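You operate a simulated robot arm through the tools that you are given. There is no shell and no other tool.

You are at the controls of a simulated robot arm. One attempt, no reset.

TASK
Pop the mould with the white tab out into the black tray.
Fine: use the mould popper; none spilt; bar parked; the empty mould is locked in the vice again.

Only the result counts: the job must be done as asked and must still hold three seconds after the hand-in. Knocking over, shifting, dropping, spilling or breaking anything else fails it.

THE ROBOT
A 5-joint arm with a two-finger parallel gripper, fixed in place. Base frame: the origin is at the foot of the arm, x ahead of it, y to its left, z up; the work surface is at about z = 0. Lengths are in m, angles in degrees, forces in N, time in s.
With the tool pointing down near the work surface it reaches from about 0.26 to 0.68 m from the base axis. Its first joint turns from -66.0 to 66.0 degrees. The tool tilts only in the upright plane through the base axis and itself; it spins freely about its own axis. Payload 2.9 kg.
The TCP is the grasp point between the finger pads, 0.03 m short of the fingertips. In the tool frame z runs along the fingers and y along their closing line. The gripper opens to 0.11 m. The fingers are 0.02 m wide and 0.01 m thick; the gripper's body (0.048 by 0.112 m) begins 0.055 m behind the TCP.
Orientation is told as [roll, pitch, yaw] about the base's x, y, z axes, in that order, counted from this pose: with the fingers straight down and closing along the base's y, the tool's x points along the base's -x, its y along +y and its z along -z.

THE INTERFACE
- The arm moves only by the tool nudge_tool. Its argument "steps" is a list of rows, each a list of 7 numbers: the shift along the tool's x, y, z in m, then the turn, a rotation vector about the tool's x, y, z in degrees, then the gripper command, from -1 (shut) to 1 (fully open), values between in proportion. In form: [[tx, ty, tz, ax, ay, az, grip], ...]. A call has 1 to 20 rows; each row shifts and turns the commanded pose from where the row before left it, along the tool's axes as they then stand. Each row takes 0.2 s and may step no farther than 0.05 m and 8.6 degrees from the row before; otherwise, or with a gripper value out of range, the whole call is refused. Where a pose cannot be reached the arm comes as near as it can. A force on the tool above 90 N (or 10 N above the force at the start of the call, whichever is more), or a blocked arm, ends the call early, and 0.2 s more pass. The fingers move at their own pace (about 0.108 m/s each) and stop on an object; they squeeze with about 41 N. The grip force told is the motor's: it shows also when the fingers shut on nothing. Time passes only in rows, and 0.2 s behind the last, so rows that do not move let the fingers close. The reply holds the time, the measured pose of the TCP, the force on the tool along the base axes, the opening and the grip force, in the units named above and with some noise, with the torque about the TCP (base axes, N m) and any sound that the robot's microphone picked up.
- Cameras (640 x 400 px; columns grow to the right, rows downward): "scene" is fixed at [0.0286, -0.4427, 0.6171]; the picture's right is [0.88, -0.48, 0.00], its down [-0.23, -0.43, -0.87] and it looks along [0.42, 0.77, -0.49] (base axes); focal length 351 px, centre (320, 200). "wrist" rides on the gripper at [0.072, 0.017, -0.103] in the tool frame; the picture's right is [-0.23, 0.97, 0.00], its down [-0.76, -0.18, -0.62] and it looks along [-0.61, -0.14, 0.78] (tool axes); focal length 222 px, centre (320, 200). There is no depth. A picture from a camera that has moved, and an enlarged one, comes with that camera's place and axes in the base frame and with its lens. The place of the scene camera against the robot may be out by one fixed shift of up to 0.012 m in any direction.
- camera(camera): a new picture of that camera. The clock stands still meanwhile.
- close_up(camera, box): a new picture of the part [left, top, right, bottom] of that camera's present view, enlarged. The clock stands still meanwhile.
- job_done(): hands the job in; it is judged then, once.

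Nothing tells you positions but the pictures and the camera data. Unless the task says otherwise, let go and move clear before handing in.

The tools are called after ">>>" by a JSON object that holds its "method" and its "body". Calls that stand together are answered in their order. nudge_tool: Moves the arm, as the interface text tells. Its arguments: {"type":"object","properties":{"steps":{"type":"array"}},"required":["steps"]} The other tools are called the same way: camera (camera) takes a picture; close_up (camera, box) takes an enlarged picture of a part of a camera's view; job_done () hands the job in.

At the start:

```text
t: 0.0
position: [0.3746, 0.2645, 0.3458]
tool_rot: [0.0, -0.1, 0.0]
contact_force: [-0.8, -0.3, 0.3]
moment: [0.01, 0.0, 0.0]
grip_width: 0.1101
grip_force: 0.1
```

scene: 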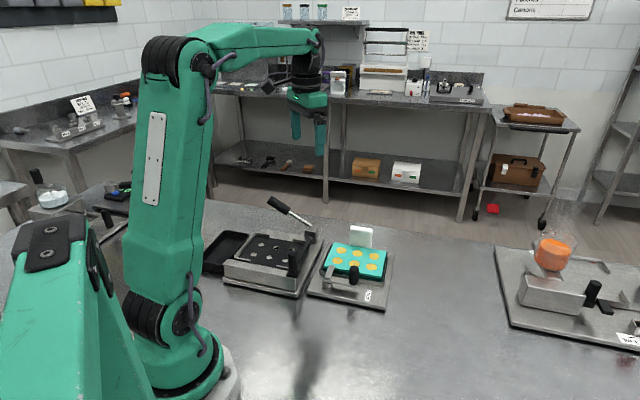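
wrist: 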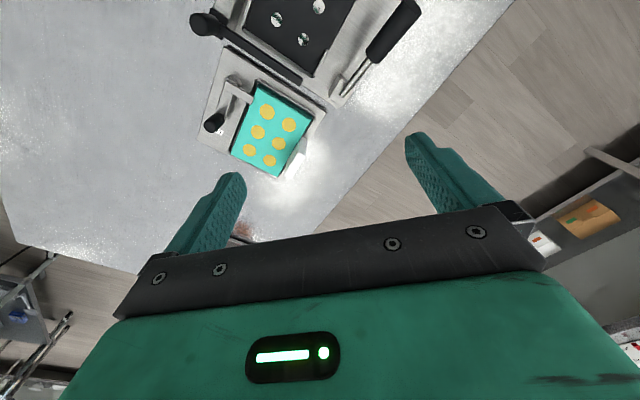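

I see a teal mould with orange contents and a white tab held in a vice, next to a steel popper with a hinged bar and a black tray beside it. I'll take close-ups to understand the mechanisms before I move.

>>> {"method": "close_up", "body": {"camera": "scene", "box": [190, 180, 410, 318]}}

>>> {"method": "close_up", "body": {"camera": "wrist", "box": [180, 0, 440, 180]}}

>>> {"method": "close_up", "body": {"camera": "scene", "box": [480, 220, 640, 360]}}

>>> {"method": "close_up", "body": {"camera": "scene", "box": [220, 185, 320, 305]}}

>>> {"method": "close_up", "body": {"camera": "scene", "box": [300, 210, 400, 320]}}

```text
2.90 times, centred on (300, 249) of scene
camera zoom: at [0.0286, -0.4427, 0.6171], right [0.88, -0.48, 0.0], down [-0.23, -0.43, -0.87], along [0.42, 0.77, -0.49], focal length 1016 px, centre (378, 58)
```

zoom: 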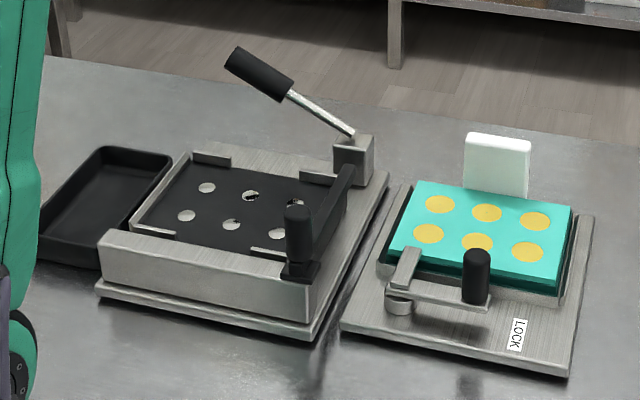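

```text
2.22 times, centred on (310, 90) of wrist
camera zoom: at [0.301, 0.2815, 0.4496], right [0.23, 0.97, 0.0], down [0.76, -0.18, 0.62], along [0.61, -0.14, -0.78], focal length 494 px, centre (342, 444)
```

zoom: 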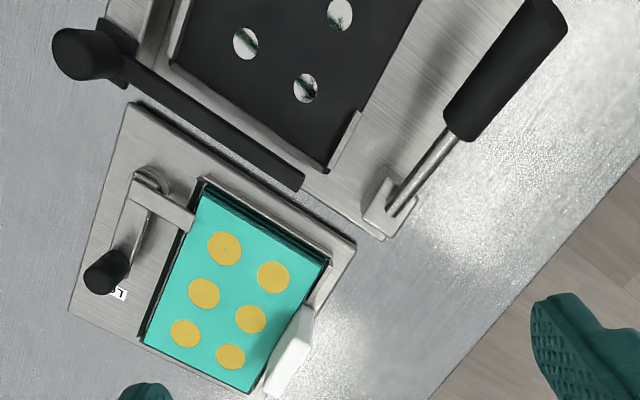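

```text
2.86 times, centred on (560, 290) of scene
camera zoom: at [0.0286, -0.4427, 0.6171], right [0.88, -0.48, 0.0], down [-0.23, -0.43, -0.87], along [0.42, 0.77, -0.49], focal length 1002 px, centre (-366, -57)
```

zoom: 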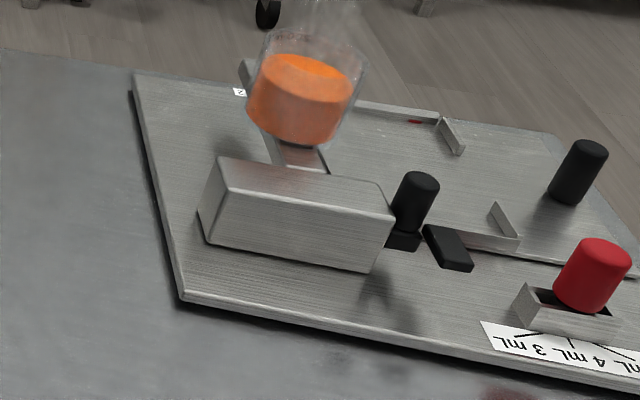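

```text
3.33 times, centred on (270, 245) of scene
camera zoom: at [0.0286, -0.4427, 0.6171], right [0.88, -0.48, 0.0], down [-0.23, -0.43, -0.87], along [0.42, 0.77, -0.49], focal length 1169 px, centre (487, 50)
```

zoom: 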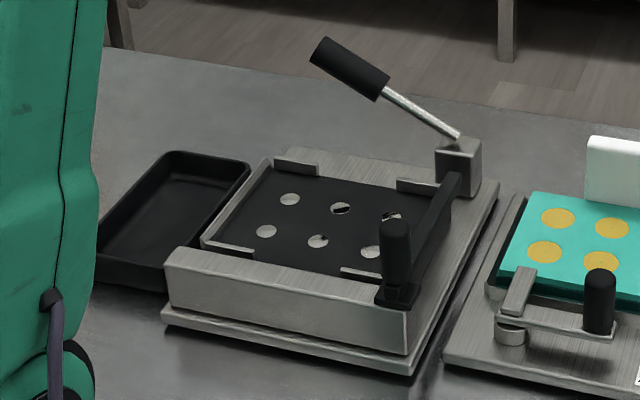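

```text
3.64 times, centred on (350, 265) of scene
camera zoom: at [0.0286, -0.4427, 0.6171], right [0.88, -0.48, 0.0], down [-0.23, -0.43, -0.87], along [0.42, 0.77, -0.49], focal length 1275 px, centre (211, -36)
```

zoom: 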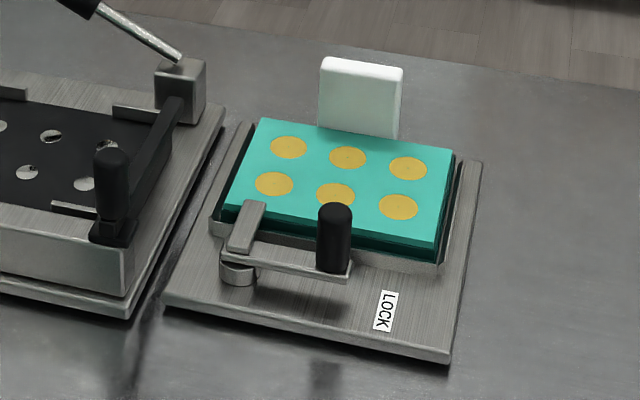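

The vice (about x 0.43, y 0.15) has a swing clamp with a black knob. The popper (about x 0.27, y 0.25) has a lever, and a bar with a knob along its right edge, with the tray to its left. I'll move the wrist camera above them for a better look and to triangulate.

>>> {"method": "nudge_tool", "body": {"steps": [[0.0236, -0.0261, -0.004, 0, 0, 0, 1], [0.0236, -0.0261, -0.004, 0, 0, 0, 1], [0.0236, -0.0261, -0.004, 0, 0, 0, 1], [0.0236, -0.0261, -0.004, 0, 0, 0, 1], [0, 0, 0, 0, 0, 0, 1]]}}

>>> {"method": "camera", "body": {"camera": "wrist"}}

>>> {"method": "camera", "body": {"camera": "scene"}}

```text
t: 1.2
position: [0.2801, 0.1569, 0.3646]
tool_rot: [0.1, 0.0, 0.1]
contact_force: [-0.9, -0.3, 0.4]
moment: [0.01, -0.01, 0.0]
grip_width: 0.1101
grip_force: 0.0
```

```text
taken
camera wrist: at [0.2069, 0.1745, 0.4672], right [0.23, 0.97, 0.0], down [0.76, -0.18, 0.62], along [0.61, -0.14, -0.78], focal length 222 px, centre (320, 200)
```

wrist: 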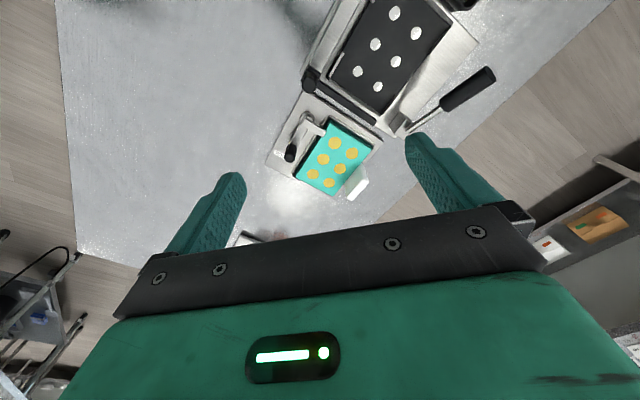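

```text
taken
```

scene: 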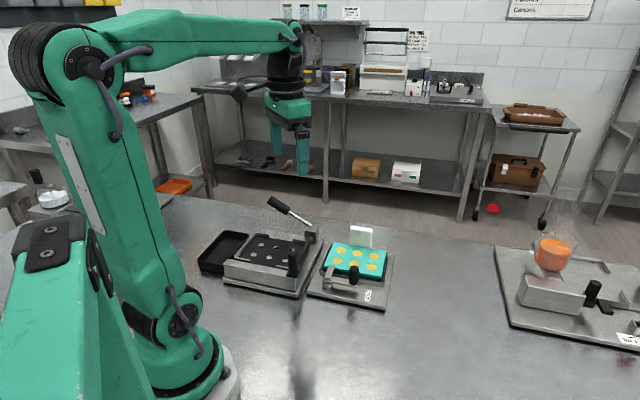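

From here the wrist camera sees both stations in one view. I'll zoom in on each one and on the tray to measure positions.

>>> {"method": "close_up", "body": {"camera": "wrist", "box": [255, 0, 415, 210]}}

>>> {"method": "close_up", "body": {"camera": "wrist", "box": [290, 0, 500, 140]}}

>>> {"method": "close_up", "body": {"camera": "wrist", "box": [255, 80, 415, 210]}}

>>> {"method": "close_up", "body": {"camera": "scene", "box": [190, 185, 330, 305]}}

```text
1.90 times, centred on (335, 105) of wrist
camera zoom: at [0.2069, 0.1745, 0.4672], right [0.23, 0.97, 0.0], down [0.76, -0.18, 0.62], along [0.61, -0.14, -0.78], focal length 423 px, centre (291, 381)
```

zoom: 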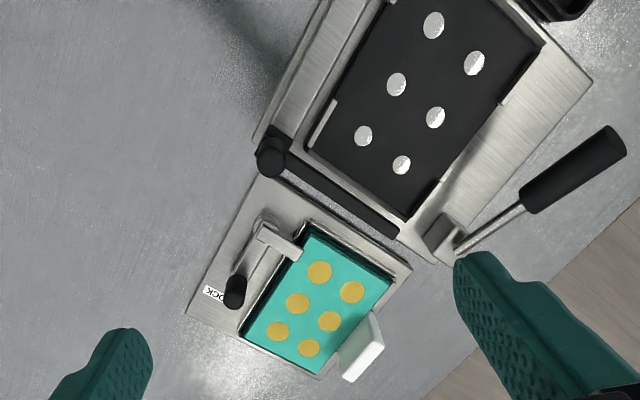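

```text
2.86 times, centred on (395, 70) of wrist
camera zoom: at [0.2069, 0.1745, 0.4672], right [0.23, 0.97, 0.0], down [0.76, -0.18, 0.62], along [0.61, -0.14, -0.78], focal length 635 px, centre (106, 571)
```

zoom: 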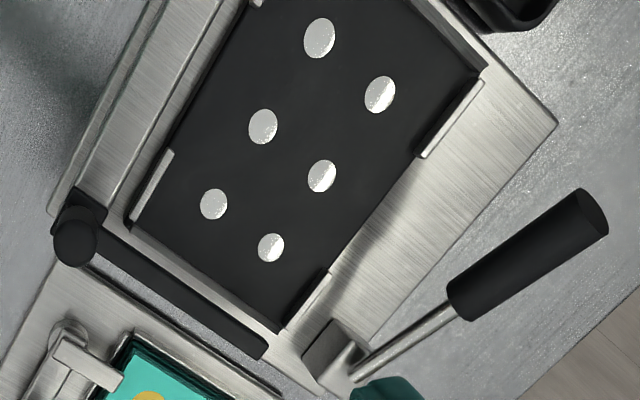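

```text
3.08 times, centred on (335, 145) of wrist
camera zoom: at [0.2069, 0.1745, 0.4672], right [0.23, 0.97, 0.0], down [0.76, -0.18, 0.62], along [0.61, -0.14, -0.78], focal length 684 px, centre (274, 369)
```

zoom: 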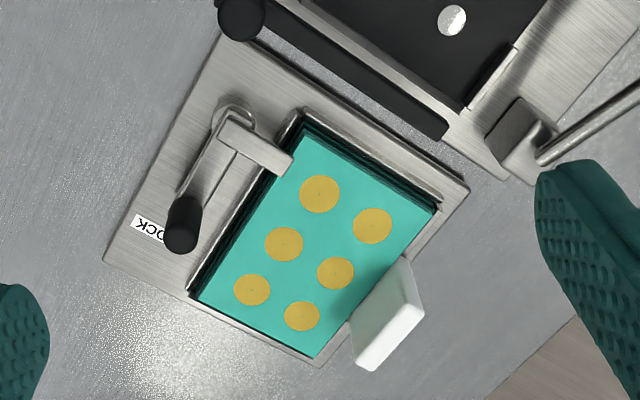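

```text
3.33 times, centred on (260, 245) of scene
camera zoom: at [0.0286, -0.4427, 0.6171], right [0.88, -0.48, 0.0], down [-0.23, -0.43, -0.87], along [0.42, 0.77, -0.49], focal length 1169 px, centre (520, 50)
```

zoom: 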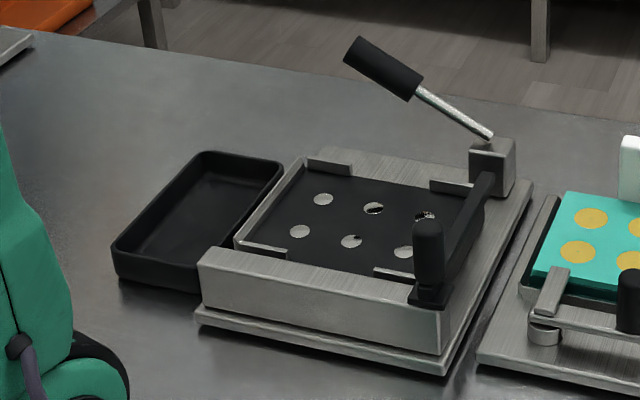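

I can now read the layout: the popper has pins under holes, corner guides, a bar riding on the front rail, and a lever at the far-right block. I need better depth, so I'll take a lower, rotated view from the −y side.

>>> {"method": "nudge_tool", "body": {"steps": [[-0.0125, -0.02425, 0.03625, 0, 0, 0, 1], [-0.0125, -0.02425, 0.03625, 0, 0, 0, 1], [-0.0125, -0.02425, 0.03625, 0, 0, 0, 1], [-0.0125, -0.02425, 0.03625, 0, 0, 0, 1], [0, 0, 0, 0, 0, -7.5, 1], [0, 0, 0, 0, 0, -7.5, 1], [0, 0, 0, 0, 0, -7.5, 1], [0, 0, 0, 0, 0, -7.5, 1], [0, 0, 0, 0, 0, -7.5, 1], [0, 0, 0, 0, 0, -7.5, 1], [0, 0, 0, 0, 0, 0, 1]]}}

>>> {"method": "camera", "body": {"camera": "wrist"}}

>>> {"method": "close_up", "body": {"camera": "wrist", "box": [200, 0, 520, 200]}}

```text
t: 3.6
position: [0.3289, 0.0646, 0.2171]
tool_rot: [0.0, 0.0, 45.1]
contact_force: [-0.3, -0.3, -0.2]
moment: [0.0, 0.0, 0.0]
grip_width: 0.1102
grip_force: 0.1
```

```text
taken
camera wrist: at [0.2655, 0.0246, 0.3205], right [-0.53, 0.85, 0.0], down [0.66, 0.41, 0.62], along [0.53, 0.33, -0.78], focal length 222 px, centre (320, 200)
```

wrist: 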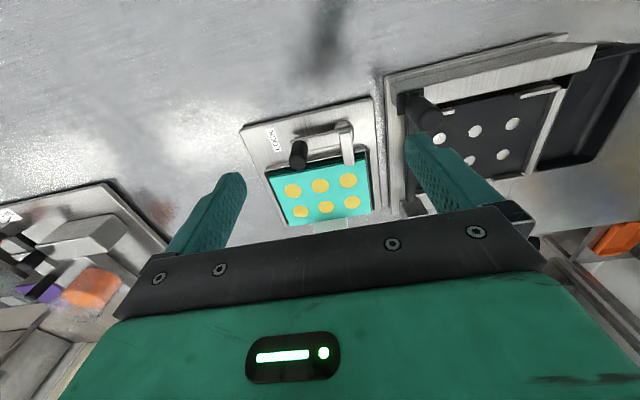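

```text
2.00 times, centred on (360, 100) of wrist
camera zoom: at [0.2655, 0.0246, 0.3205], right [-0.53, 0.85, 0.0], down [0.66, 0.41, 0.62], along [0.53, 0.33, -0.78], focal length 444 px, centre (240, 400)
```

zoom: 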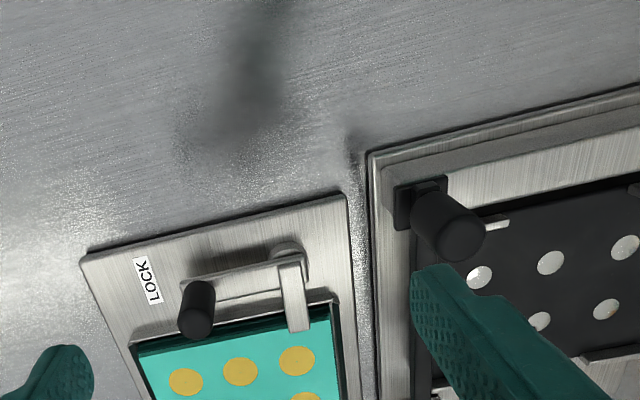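

The clamp and its LOCK label are clear from here. I'll zoom into the vice to measure the knob, pivot and mould.

>>> {"method": "close_up", "body": {"camera": "wrist", "box": [230, 85, 400, 235]}}

>>> {"method": "close_up", "body": {"camera": "scene", "box": [310, 215, 400, 315]}}

>>> {"method": "camera", "body": {"camera": "scene"}}

```text
2.67 times, centred on (315, 160) of wrist
camera zoom: at [0.2655, 0.0246, 0.3205], right [-0.53, 0.85, 0.0], down [0.66, 0.41, 0.62], along [0.53, 0.33, -0.78], focal length 592 px, centre (333, 307)
```

zoom: 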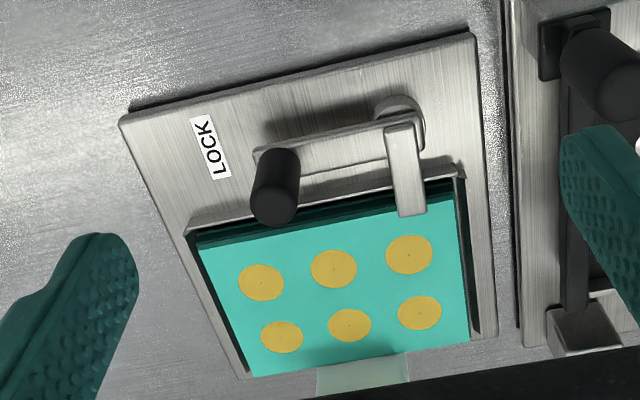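

```text
4.00 times, centred on (355, 265) of scene
camera zoom: at [0.0286, -0.4427, 0.6171], right [0.88, -0.48, 0.0], down [-0.23, -0.43, -0.87], along [0.42, 0.77, -0.49], focal length 1402 px, centre (180, -60)
```

zoom: 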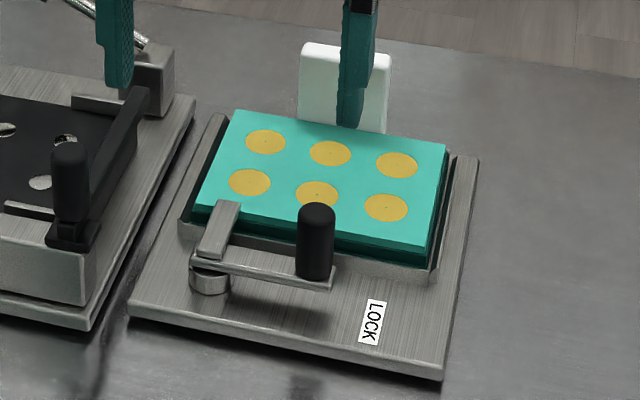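

```text
taken
```

scene: 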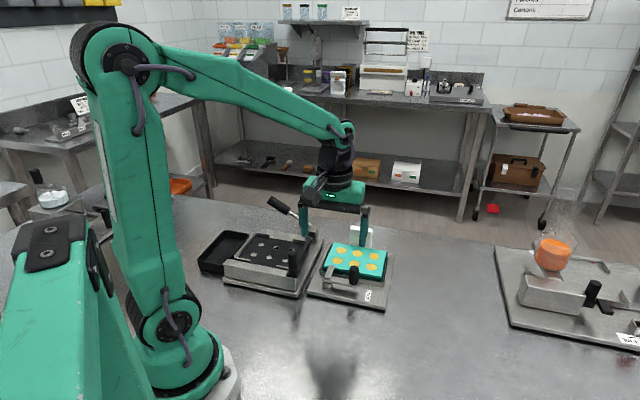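

Triangulation puts the mould centre near (0.447, 0.144) with its top at z≈0.041 and yaw 45°. The clamp knob is near (0.391, 0.072) with its top at 0.084, and the popper hole centre is near (0.269, 0.268). Next I'll look at the popper from its right-hand side.

>>> {"method": "nudge_tool", "body": {"steps": [[-0.0295, 0.0185, -0.00875, 0, 0, 0, 1], [-0.0295, 0.0185, -0.00875, 0, 0, 0, 1], [-0.0295, 0.0185, -0.00875, 0, 0, 0, 1], [-0.0295, 0.0185, -0.00875, 0, 0, 0, 1], [0, 0, 0, 0, 0, -7.5, 1], [0, 0, 0, 0, 0, -7.5, 1], [0, 0, 0, 0, 0, -7.5, 1], [0, 0, 0, 0, 0, -7.5, 1], [0, 0, 0, 0, 0, -7.5, 1], [0, 0, 0, 0, 0, -7.5, 1], [0, 0, 0, 0, 0, -7.5, 1], [0, 0, 0, 0, 0, -7.5, 1], [0, 0, 0, 0, 0, -7.5, 1], [0, 0, 0, 0, 0, -7.5, 1], [0, 0, 0, 0, 0, -7.5, 1], [0, 0, 0, 0, 0, -7.5, 1], [0, 0, 0, 0, 0, 0, 1]]}}

>>> {"method": "camera", "body": {"camera": "wrist"}}

>>> {"method": "close_up", "body": {"camera": "wrist", "box": [200, 0, 440, 150]}}

>>> {"method": "close_up", "body": {"camera": "wrist", "box": [240, 60, 440, 220]}}

```text
t: 7.2
position: [0.3607, 0.2019, 0.2517]
tool_rot: [0.1, 0.0, 135.2]
contact_force: [-0.1, 0.7, -0.7]
moment: [0.0, 0.0, -0.03]
grip_width: 0.1101
grip_force: 0.2
```

```text
taken
camera wrist: at [0.3998, 0.1376, 0.3565], right [-0.85, -0.53, 0.0], down [-0.41, 0.66, 0.62], along [-0.33, 0.53, -0.78], focal length 222 px, centre (320, 200)
```

wrist: 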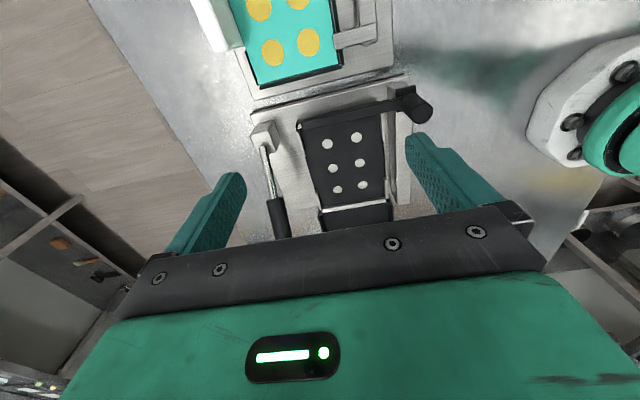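

```text
2.67 times, centred on (320, 75) of wrist
camera zoom: at [0.3998, 0.1376, 0.3565], right [-0.85, -0.53, 0.0], down [-0.41, 0.66, 0.62], along [-0.33, 0.53, -0.78], focal length 592 px, centre (320, 533)
```

zoom: 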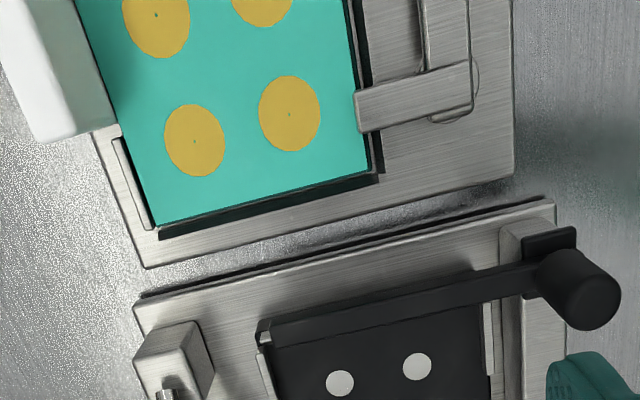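

```text
2.50 times, centred on (340, 140) of wrist
camera zoom: at [0.3998, 0.1376, 0.3565], right [-0.85, -0.53, 0.0], down [-0.41, 0.66, 0.62], along [-0.33, 0.53, -0.78], focal length 555 px, centre (270, 350)
```

zoom: 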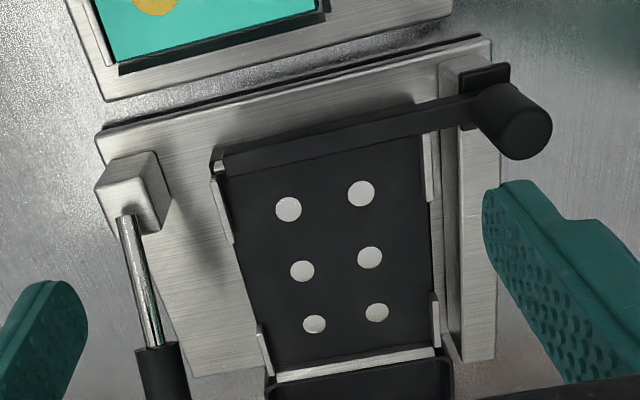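

The bar is a slider cantilevered from the front rail, with its parked end at the right. I'll zoom in on the bar, the guides, the tab and the lever to get exact dimensions.

>>> {"method": "close_up", "body": {"camera": "wrist", "box": [310, 70, 450, 150]}}

>>> {"method": "close_up", "body": {"camera": "wrist", "box": [240, 100, 340, 160]}}

>>> {"method": "close_up", "body": {"camera": "wrist", "box": [180, 0, 420, 110]}}

>>> {"method": "close_up", "body": {"camera": "wrist", "box": [250, 150, 410, 240]}}

>>> {"method": "close_up", "body": {"camera": "scene", "box": [215, 225, 325, 305]}}

```text
4.57 times, centred on (380, 110) of wrist
camera zoom: at [0.3998, 0.1376, 0.3565], right [-0.85, -0.53, 0.0], down [-0.41, 0.66, 0.62], along [-0.33, 0.53, -0.78], focal length 1015 px, centre (46, 611)
```

zoom: 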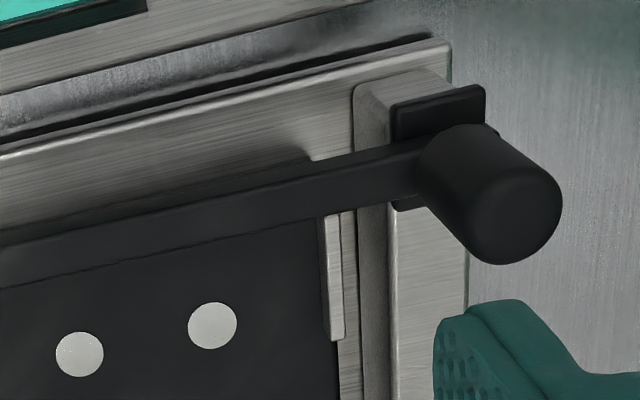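

```text
6.40 times, centred on (290, 130) of wrist
camera zoom: at [0.3998, 0.1376, 0.3565], right [-0.85, -0.53, 0.0], down [-0.41, 0.66, 0.62], along [-0.33, 0.53, -0.78], focal length 1422 px, centre (512, 648)
```

zoom: 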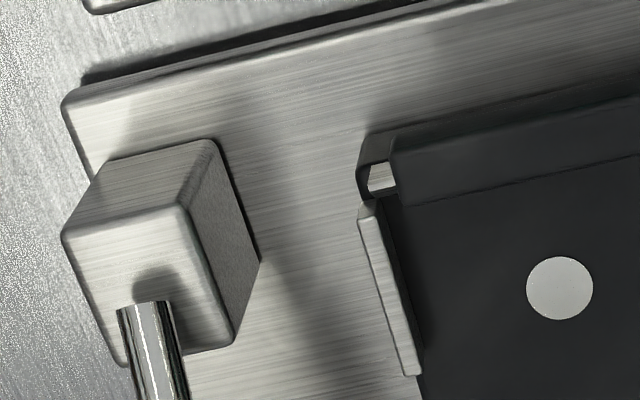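

```text
2.67 times, centred on (300, 55) of wrist
camera zoom: at [0.3998, 0.1376, 0.3565], right [-0.85, -0.53, 0.0], down [-0.41, 0.66, 0.62], along [-0.33, 0.53, -0.78], focal length 592 px, centre (373, 587)
```

zoom: 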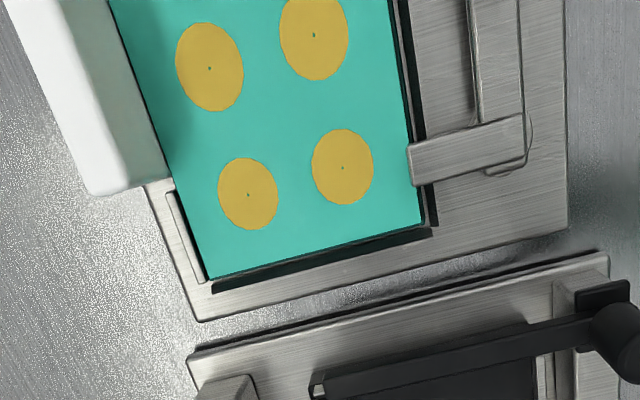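

```text
4.00 times, centred on (330, 195) of wrist
camera zoom: at [0.3998, 0.1376, 0.3565], right [-0.85, -0.53, 0.0], down [-0.41, 0.66, 0.62], along [-0.33, 0.53, -0.78], focal length 888 px, centre (280, 220)
```

zoom: 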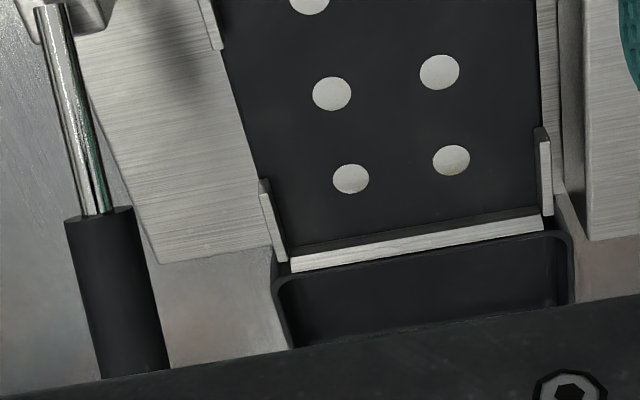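

```text
5.00 times, centred on (270, 265) of scene
camera zoom: at [0.0286, -0.4427, 0.6171], right [0.88, -0.48, 0.0], down [-0.23, -0.43, -0.87], along [0.42, 0.77, -0.49], focal length 1753 px, centre (570, -125)
```

zoom: 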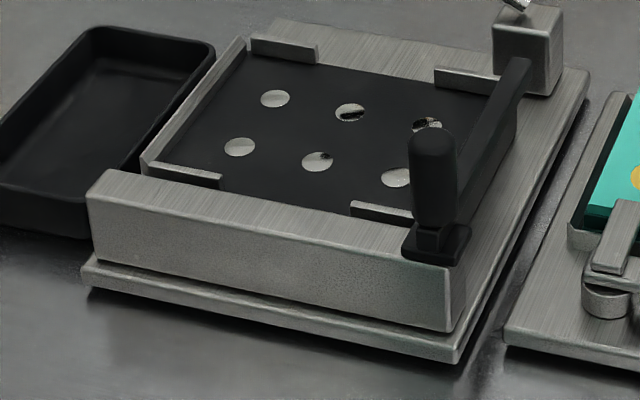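

The bar is clear of the mould footprint: its centre is at s≈−0.09 along the popper's long axis. The clamp pivots near (0.347, 0.116), with the knob about 0.063 m along its arm. I'll bring the half-open gripper over the knob and check alignment.

>>> {"method": "nudge_tool", "body": {"steps": [[0.0287, 0.0174, 0.0125, 0, 0, 0, 0.09], [0.0287, 0.0174, 0.0125, 0, 0, 0, 0.09], [0.0287, 0.0174, 0.0125, 0, 0, 0, 0.09], [0.0286, 0.0175, 0.0125, 0, 0, 0, 0.09], [0, 0, 0.02, 0, 0, 0, 0.09], [0, 0, 0.02, 0, 0, 0, 0.09], [0, 0, 0.02, 0, 0, 0, 0.09], [0, 0, 0, 0, 0, 0, 0.09]]}}

>>> {"method": "camera", "body": {"camera": "wrist"}}

>>> {"method": "close_up", "body": {"camera": "scene", "box": [300, 170, 420, 320]}}

```text
t: 9.0
position: [0.3924, 0.0677, 0.1431]
tool_rot: [-0.1, 0.0, 135.0]
contact_force: [-0.1, 0.8, -0.2]
moment: [-0.02, -0.01, 0.01]
grip_width: 0.0605
grip_force: 0.1
```

```text
taken
camera wrist: at [0.4312, 0.0052, 0.2469], right [-0.85, -0.53, 0.0], down [-0.41, 0.66, 0.62], along [-0.33, 0.53, -0.78], focal length 222 px, centre (320, 200)
```

wrist: 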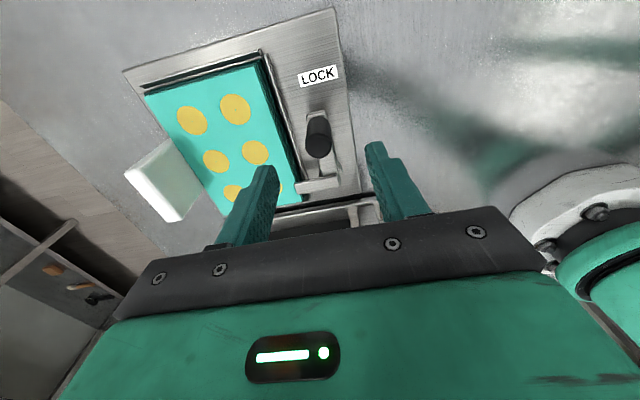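

```text
2.67 times, centred on (360, 245) of scene
camera zoom: at [0.0286, -0.4427, 0.6171], right [0.88, -0.48, 0.0], down [-0.23, -0.43, -0.87], along [0.42, 0.77, -0.49], focal length 935 px, centre (213, 80)
```

zoom: 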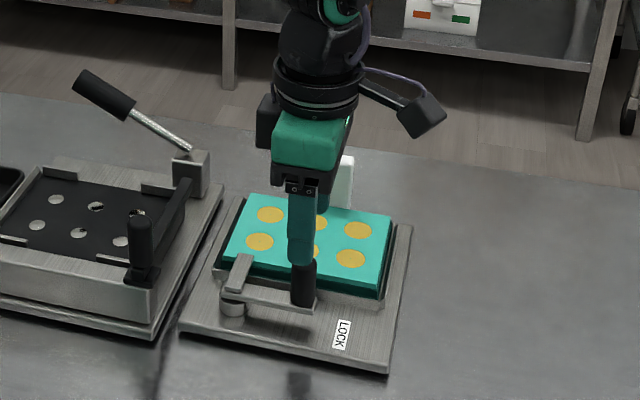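

The knob appears exactly where predicted, so its position estimate is good. I'll shift about 2.5 mm, lower the fingers around the knob while staying above mould height, and close.

>>> {"method": "nudge_tool", "body": {"steps": [[-0.0024, -0.0027, 0.0, 0, 0, 0, 0.09], [0, 0, 0.022, 0, 0, 0, 0.09], [0, 0, 0.022, 0, 0, 0, 0.09], [0, 0, 0.0215, 0, 0, 0, 0.09], [0, 0, 0, 0, 0, 0, 0.09]]}}

>>> {"method": "close_up", "body": {"camera": "scene", "box": [300, 200, 420, 320]}}

>>> {"method": "camera", "body": {"camera": "wrist"}}

```text
t: 10.2
position: [0.3937, 0.0714, 0.0771]
tool_rot: [0.1, -0.1, 135.0]
contact_force: [0.4, -0.5, 1.4]
moment: [-0.03, -0.03, 0.01]
grip_width: 0.06
grip_force: 0.0
```

```text
3.33 times, centred on (360, 260) of scene
camera zoom: at [0.0286, -0.4427, 0.6171], right [0.88, -0.48, 0.0], down [-0.23, -0.43, -0.87], along [0.42, 0.77, -0.49], focal length 1169 px, centre (187, 0)
```

zoom: 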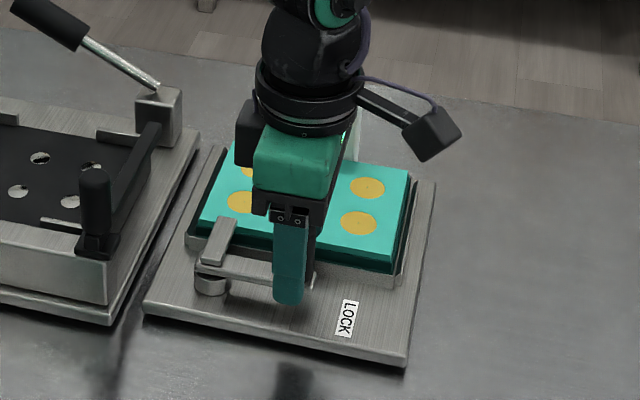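

```text
taken
camera wrist: at [0.431, 0.0086, 0.1809], right [-0.85, -0.53, 0.0], down [-0.41, 0.66, 0.62], along [-0.33, 0.53, -0.78], focal length 222 px, centre (320, 200)
```

wrist: 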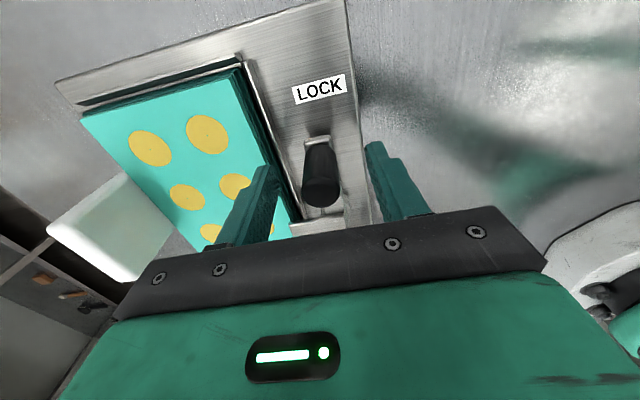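

The knob sits between the fingers with no contact force. Closing on it now.

>>> {"method": "nudge_tool", "body": {"steps": [[0, 0, 0, 0, 0, 0, -0.6], [0, 0, 0, 0, 0, 0, -1], [0, 0, 0, 0, 0, 0, -1]]}}

```text
t: 11.0
position: [0.3924, 0.0711, 0.0777]
tool_rot: [0.0, -0.1, 134.9]
contact_force: [-3.2, -5.4, -0.4]
moment: [0.49, -0.46, 0.07]
grip_width: 0.0212
grip_force: 40.3
```

The knob is gripped (width 0.021 m). I'll swing it about the pivot, clockwise toward the near side and away from LOCK, a few degrees at a time while watching forces.

>>> {"method": "nudge_tool", "body": {"steps": [[-0.0005, 0.0083, 0, 0, 0, 7.5, -1], [-0.0005, 0.0083, 0, 0, 0, 7.5, -1], [0, 0, 0, 0, 0, 0, -1]]}}

```text
t: 11.8
position: [0.3815, 0.0624, 0.077]
tool_rot: [-0.1, -0.1, 120.0]
contact_force: [-3.5, 11.1, 8.9]
moment: [0.03, 0.81, -0.16]
grip_width: 0.0211
grip_force: 41.0
```

It moves with light resistance. Continuing the swing.

>>> {"method": "nudge_tool", "body": {"steps": [[-0.0005, 0.0083, 0, 0, 0, 7.5, -1], [-0.0005, 0.0083, 0, 0, 0, 7.5, -1], [-0.0005, 0.0083, 0, 0, 0, 7.5, -1], [0, 0, 0, 0, 0, 0, -1]]}}

>>> {"method": "close_up", "body": {"camera": "scene", "box": [290, 200, 410, 320]}}

```text
t: 12.8
position: [0.3574, 0.053, 0.0768]
tool_rot: [0.0, 0.1, 97.5]
contact_force: [-0.8, 2.2, 7.5]
moment: [-0.08, 0.71, -0.03]
grip_width: 0.0213
grip_force: 41.0
```

```text
3.33 times, centred on (350, 260) of scene
camera zoom: at [0.0285, -0.4427, 0.6171], right [0.88, -0.48, 0.0], down [-0.23, -0.43, -0.87], along [0.42, 0.77, -0.49], focal length 1169 px, centre (220, 0)
```

zoom: 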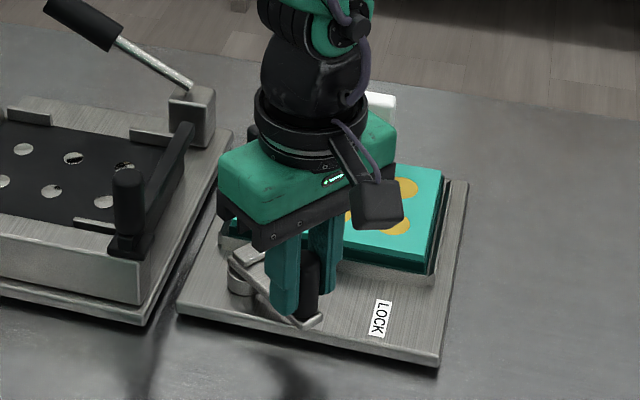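

The clamp finger is swinging off the mould and forces stay low. Continuing to about 67°, then to 90°.

>>> {"method": "nudge_tool", "body": {"steps": [[-0.0005, 0.0083, 0, 0, 0, 7.5, -1], [-0.0005, 0.0083, 0, 0, 0, 7.5, -1], [-0.0005, 0.0083, 0, 0, 0, 7.5, -1], [-0.0005, 0.0083, 0, 0, 0, 7.5, -1], [0, 0, 0, 0, 0, 0, -1]]}}

>>> {"method": "close_up", "body": {"camera": "scene", "box": [290, 200, 410, 320]}}

>>> {"method": "camera", "body": {"camera": "wrist"}}

```text
t: 14.0
position: [0.3252, 0.0597, 0.0767]
tool_rot: [-0.2, -0.3, 67.5]
contact_force: [16.6, 10.4, -0.6]
moment: [0.81, -0.59, -0.08]
grip_width: 0.0214
grip_force: 40.6
```

```text
3.33 times, centred on (350, 260) of scene
camera zoom: at [0.0286, -0.4426, 0.6171], right [0.88, -0.48, 0.0], down [-0.23, -0.43, -0.87], along [0.42, 0.77, -0.49], focal length 1169 px, centre (220, 0)
```

zoom: 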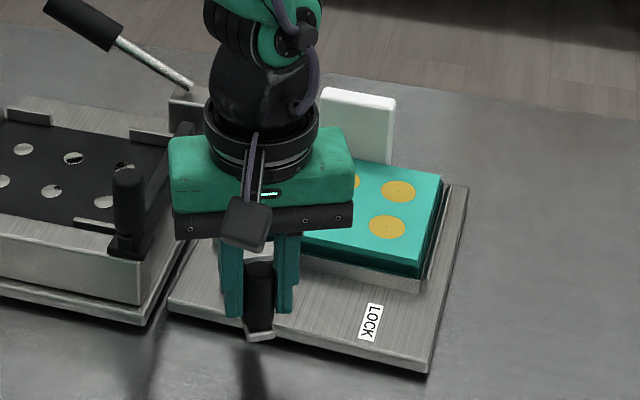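

```text
taken
camera wrist: at [0.2806, -0.001, 0.1805], right [-0.81, 0.58, 0.0], down [0.45, 0.63, 0.63], along [0.37, 0.51, -0.78], focal length 222 px, centre (320, 200)
```

wrist: 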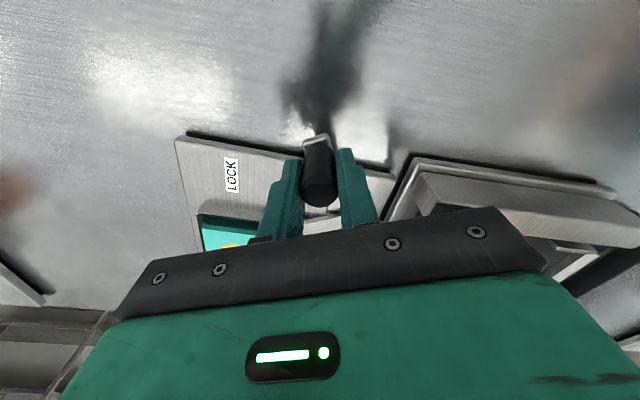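

The knob is now about 67° off LOCK and the mould is nearly free. The side force suggests I'm slightly outside the true arc, so I'll ease inward 2 mm and continue a little.

>>> {"method": "nudge_tool", "body": {"steps": [[-0.002, 0, 0, 0, 0, 0, -1], [-0.0005, 0.0076, 0, 0, 0, 7.5, -1], [0, 0, 0, 0, 0, 0, -1]]}}

```text
t: 14.8
position: [0.3166, 0.0639, 0.0776]
tool_rot: [0.0, 0.0, 60.0]
contact_force: [13.2, 1.4, 4.7]
moment: [-0.18, 0.17, 0.34]
grip_width: 0.0216
grip_force: 41.5
```

Resistance is about 11 N of steady friction. Continuing to the full 90°.

>>> {"method": "nudge_tool", "body": {"steps": [[-0.0015, 0.0076, 0, 0, 0, 7.5, -1], [-0.0015, 0.0076, 0, 0, 0, 7.5, -1], [0, 0, 0, 0, 0, 0, -1]]}}

>>> {"method": "close_up", "body": {"camera": "scene", "box": [290, 200, 410, 320]}}

```text
t: 15.6
position: [0.3075, 0.0732, 0.077]
tool_rot: [0.0, 0.0, 44.7]
contact_force: [14.0, -38.1, 23.5]
moment: [-0.21, 0.53, -0.06]
grip_width: 0.0215
grip_force: 40.9
```

```text
3.33 times, centred on (350, 260) of scene
camera zoom: at [0.0285, -0.4427, 0.6171], right [0.88, -0.48, 0.0], down [-0.23, -0.43, -0.87], along [0.42, 0.77, -0.49], focal length 1169 px, centre (220, 0)
```

zoom: 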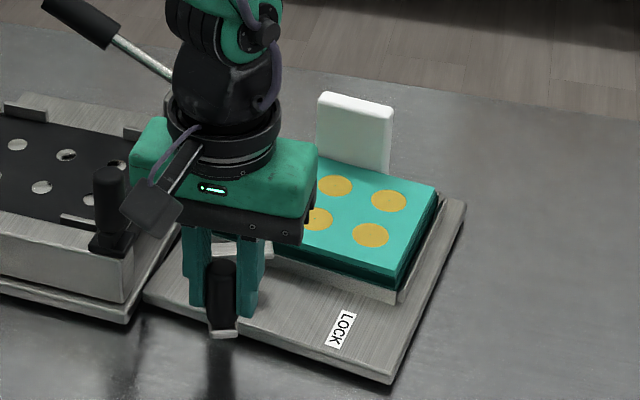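

Stop: the vice plate itself looks to have turned slightly in that last push, so the clamp hit its stop before 90°. I'll release the knob gently, lift clear, and compare against my earlier view to measure any shift.

>>> {"method": "nudge_tool", "body": {"steps": [[0.001, -0.004, 0, 0, 0, 0, -1], [0, 0, 0, 0, 0, 0, -0.25], [0, 0, 0, 0, 0, 0, -0.25]]}}

>>> {"method": "nudge_tool", "body": {"steps": [[0, 0, -0.02, 0, 0, 0, -0.25], [0, 0, -0.04, 0, 0, 0, -0.25], [0, 0, -0.04, 0, 0, 0, 0.2], [0, 0, -0.04, 0, 0, 0, 1], [0, 0, 0, 0, 0, 0, 1]]}}

>>> {"method": "close_up", "body": {"camera": "scene", "box": [300, 200, 420, 320]}}

>>> {"method": "camera", "body": {"camera": "wrist"}}

```text
t: 16.4
position: [0.308, 0.0715, 0.0757]
tool_rot: [0.0, 0.2, 45.0]
contact_force: [-0.5, 0.4, 0.3]
moment: [0.0, -0.02, -0.02]
grip_width: 0.0414
grip_force: 0.0
```

```text
t: 17.6
position: [0.3083, 0.0705, 0.2203]
tool_rot: [0.0, 0.0, 45.0]
contact_force: [-0.6, 0.9, -0.1]
moment: [0.0, -0.01, -0.01]
grip_width: 0.1099
grip_force: 0.0
```

```text
3.33 times, centred on (360, 260) of scene
camera zoom: at [0.0286, -0.4427, 0.6171], right [0.88, -0.48, 0.0], down [-0.23, -0.43, -0.87], along [0.42, 0.77, -0.49], focal length 1169 px, centre (187, 0)
```

zoom: 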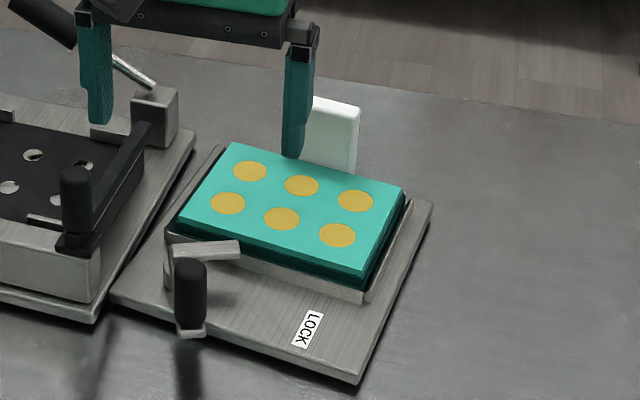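

```text
taken
camera wrist: at [0.2437, 0.0303, 0.3235], right [-0.53, 0.85, 0.0], down [0.66, 0.41, 0.62], along [0.53, 0.33, -0.78], focal length 222 px, centre (320, 200)
```

wrist: 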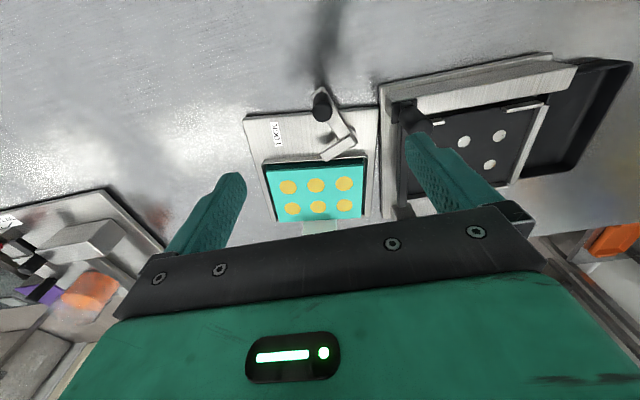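

The vice has indeed rotated about 10° clockwise. I'll measure its present pose precisely so I can put it back.

>>> {"method": "close_up", "body": {"camera": "wrist", "box": [230, 80, 400, 230]}}

>>> {"method": "close_up", "body": {"camera": "scene", "box": [310, 220, 400, 320]}}

```text
2.67 times, centred on (315, 155) of wrist
camera zoom: at [0.2437, 0.0303, 0.3235], right [-0.53, 0.85, 0.0], down [0.66, 0.41, 0.62], along [0.53, 0.33, -0.78], focal length 592 px, centre (333, 320)
```

zoom: 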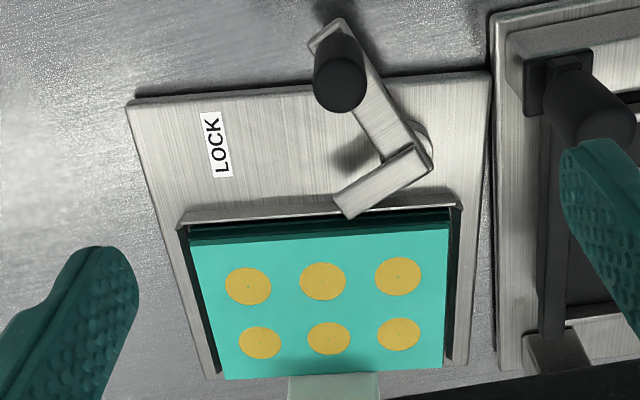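

```text
4.00 times, centred on (355, 270) of scene
camera zoom: at [0.0286, -0.4427, 0.6171], right [0.88, -0.48, 0.0], down [-0.23, -0.43, -0.87], along [0.42, 0.77, -0.49], focal length 1402 px, centre (180, -80)
```

zoom: 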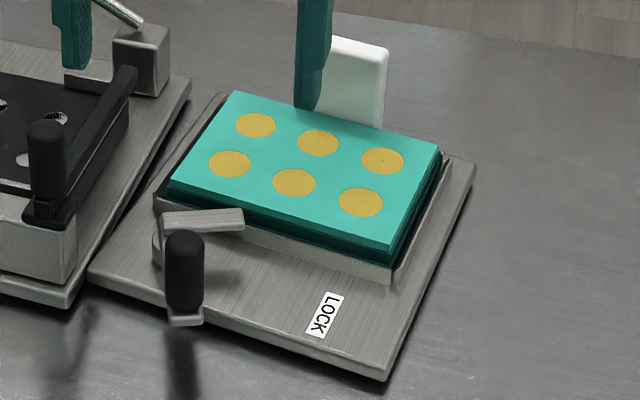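

The vice is now rotated about −8.4° with its centre shifted about 15 mm, and its corner may have touched the popper. I'll check the popper and tray against earlier identical crops.

>>> {"method": "close_up", "body": {"camera": "scene", "box": [215, 225, 325, 305]}}

>>> {"method": "close_up", "body": {"camera": "scene", "box": [190, 185, 330, 305]}}

>>> {"method": "close_up", "body": {"camera": "wrist", "box": [370, 40, 640, 220]}}

```text
5.00 times, centred on (270, 265) of scene
camera zoom: at [0.0286, -0.4427, 0.6171], right [0.88, -0.48, 0.0], down [-0.23, -0.43, -0.87], along [0.42, 0.77, -0.49], focal length 1753 px, centre (570, -125)
```

zoom: 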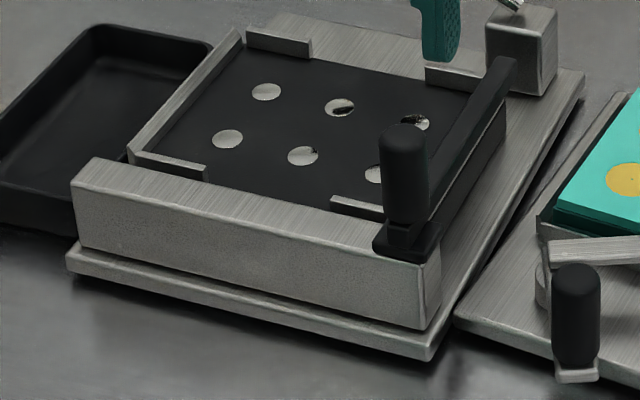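

```text
3.33 times, centred on (260, 245) of scene
camera zoom: at [0.0286, -0.4427, 0.6171], right [0.88, -0.48, 0.0], down [-0.23, -0.43, -0.87], along [0.42, 0.77, -0.49], focal length 1169 px, centre (520, 50)
```

zoom: 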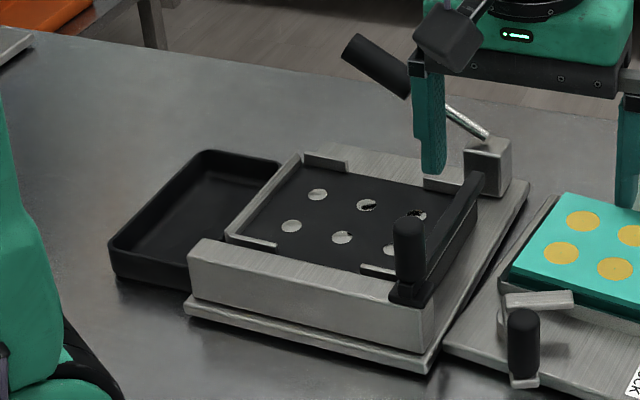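

```text
2.22 times, centred on (505, 130) of wrist
camera zoom: at [0.2437, 0.0303, 0.3235], right [-0.53, 0.85, 0.0], down [0.66, 0.41, 0.62], along [0.53, 0.33, -0.78], focal length 494 px, centre (-91, 356)
```

zoom: 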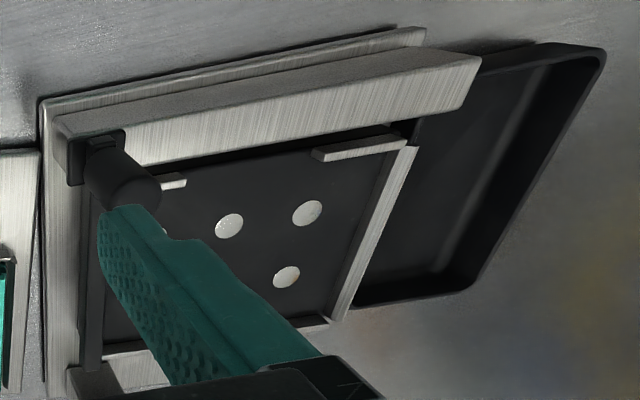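

The vice corner also pushed the popper about 8 mm (rotated about −2.6°) and the tray about 4 mm, so I'll put all three back. Dragging the mould by its tab should carry the vice. First I'll go above the tab and look at it edge-on.

>>> {"method": "nudge_tool", "body": {"steps": [[-0.0394, -0.0092, 0.002, 0, 0, 0, 0.5], [-0.0394, -0.0092, 0.002, 0, 0, 0, 0.5], [-0.0394, -0.0092, 0.002, 0, 0, 0, 0.5], [-0.0394, -0.0091, 0.002, 0, 0, 0, 0.5], [-0.0394, -0.0091, 0.002, 0, 0, 0, 0.5], [0, 0, 0, 0, 0, -7.42, 0.5], [0, 0, 0, 0, 0, -7.42, 0.5], [0, 0, 0, 0, 0, -7.42, 0.5], [0, 0, 0, 0, 0, -7.42, 0.5], [0, 0, 0, 0, 0, -7.42, 0.5], [0, 0, 0, 0, 0, -7.42, 0.5], [0, 0, 0, 0, 0, -7.42, 0.5], [0, 0, 0, 0, 0, -7.42, 0.5], [0, 0, 0, 0, 0, -7.42, 0.5], [0, 0, 0, 0, 0, -7.42, 0.5], [0, 0, 0, 0, 0, -7.4, 0.5], [0, 0, 0, 0, 0, 0, 0.5]]}}

>>> {"method": "camera", "body": {"camera": "wrist"}}

>>> {"method": "close_up", "body": {"camera": "wrist", "box": [230, 60, 430, 220]}}

>>> {"method": "close_up", "body": {"camera": "scene", "box": [300, 160, 420, 310]}}

```text
t: 21.2
position: [0.4796, 0.1777, 0.2062]
tool_rot: [0.0, -0.1, 126.7]
contact_force: [-0.4, -0.1, 0.6]
moment: [0.02, 0.01, 0.01]
grip_width: 0.0827
grip_force: 0.1
```

```text
taken
camera wrist: at [0.5093, 0.1089, 0.3102], right [-0.92, -0.4, 0.0], down [-0.31, 0.72, 0.62], along [-0.25, 0.57, -0.78], focal length 222 px, centre (320, 200)
```

wrist: 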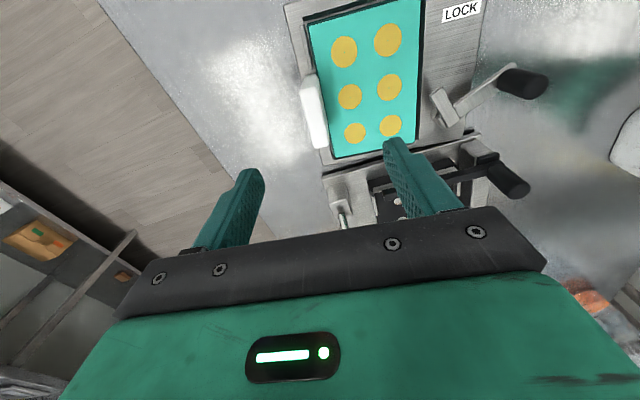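

```text
2.50 times, centred on (330, 140) of wrist
camera zoom: at [0.5093, 0.1089, 0.3102], right [-0.92, -0.4, 0.0], down [-0.31, 0.72, 0.62], along [-0.25, 0.57, -0.78], focal length 555 px, centre (295, 350)
```

zoom: 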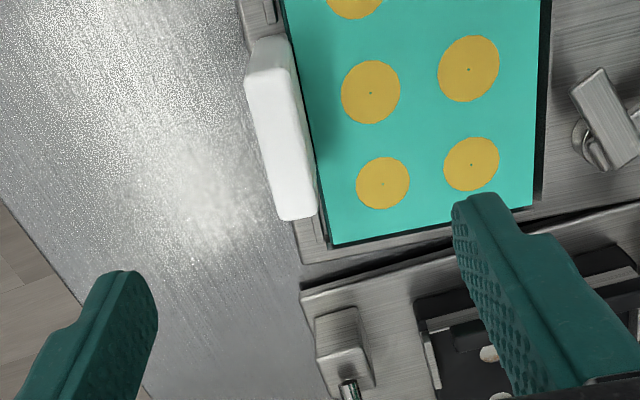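

```text
2.67 times, centred on (360, 235) of scene
camera zoom: at [0.0286, -0.4427, 0.6171], right [0.88, -0.48, 0.0], down [-0.23, -0.43, -0.87], along [0.42, 0.77, -0.49], focal length 935 px, centre (213, 107)
```

zoom: 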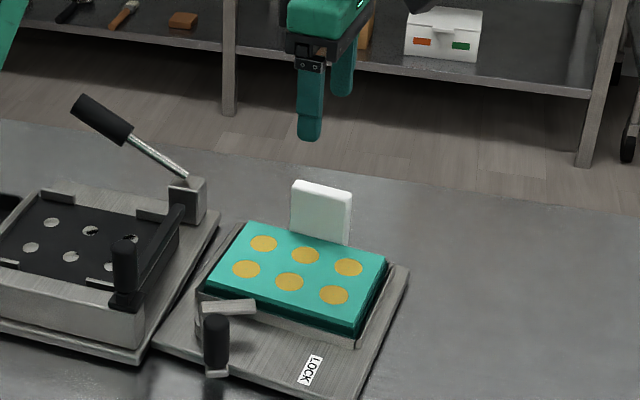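

The tab is about 0.015 thick with its centre near (0.4835, 0.177) and its top near z 0.10. I'll centre on it, descend with fingertips above the mould surface, and check before closing.

>>> {"method": "nudge_tool", "body": {"steps": [[0.0018, -0.003, 0, 0, 0, 0.2, 0.0], [0, 0, 0.032, 0, 0, 0, 0.0], [0, 0, 0.032, 0, 0, 0, 0.0], [0, 0, 0.032, 0, 0, 0, 0.0], [0, 0, 0.03, 0, 0, 0, 0.0], [0, 0, 0, 0, 0, 0, 0.0]]}}

>>> {"method": "camera", "body": {"camera": "wrist"}}

>>> {"method": "close_up", "body": {"camera": "scene", "box": [300, 190, 420, 310]}}

```text
t: 22.6
position: [0.4837, 0.1798, 0.0787]
tool_rot: [0.0, -0.1, 126.4]
contact_force: [0.1, 0.5, 0.2]
moment: [-0.01, 0.0, 0.03]
grip_width: 0.0552
grip_force: 0.1
```

```text
taken
camera wrist: at [0.5132, 0.1117, 0.182], right [-0.92, -0.4, 0.0], down [-0.31, 0.72, 0.62], along [-0.25, 0.57, -0.78], focal length 222 px, centre (320, 200)
```

wrist: 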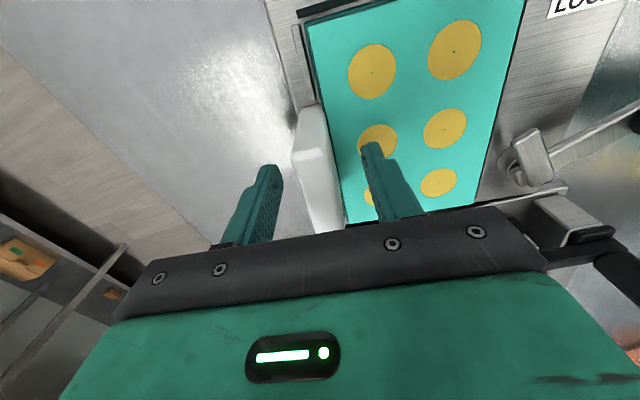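

```text
3.33 times, centred on (360, 250) of scene
camera zoom: at [0.0286, -0.4427, 0.6171], right [0.88, -0.48, 0.0], down [-0.23, -0.43, -0.87], along [0.42, 0.77, -0.49], focal length 1169 px, centre (187, 33)
```

zoom: 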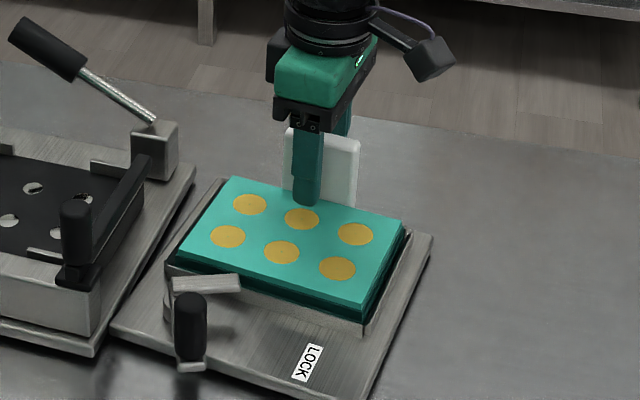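

The tab is between the fingers and the inner fingertip is just above the mould. Closing on the tab.

>>> {"method": "nudge_tool", "body": {"steps": [[0, 0, 0, 0, 0, 0, -0.5], [0, 0, 0, 0, 0, 0, -0.8], [0, 0, 0, 0, 0, 0, -1], [0, 0, 0, 0, 0, 0, -1]]}}

>>> {"method": "camera", "body": {"camera": "wrist"}}

```text
t: 23.6
position: [0.4843, 0.1814, 0.0777]
tool_rot: [0.1, 0.0, 126.4]
contact_force: [0.6, -0.3, 0.0]
moment: [0.04, -0.09, 0.0]
grip_width: 0.0173
grip_force: 41.2
```

```text
taken
camera wrist: at [0.5132, 0.1117, 0.1823], right [-0.92, -0.4, 0.0], down [-0.31, 0.72, 0.62], along [-0.25, 0.57, -0.78], focal length 222 px, centre (320, 200)
```

wrist: 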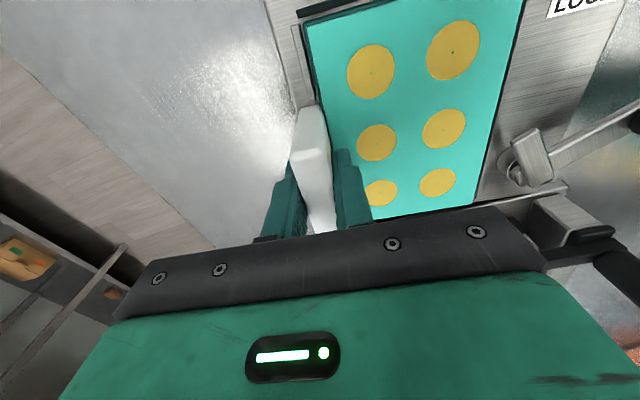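

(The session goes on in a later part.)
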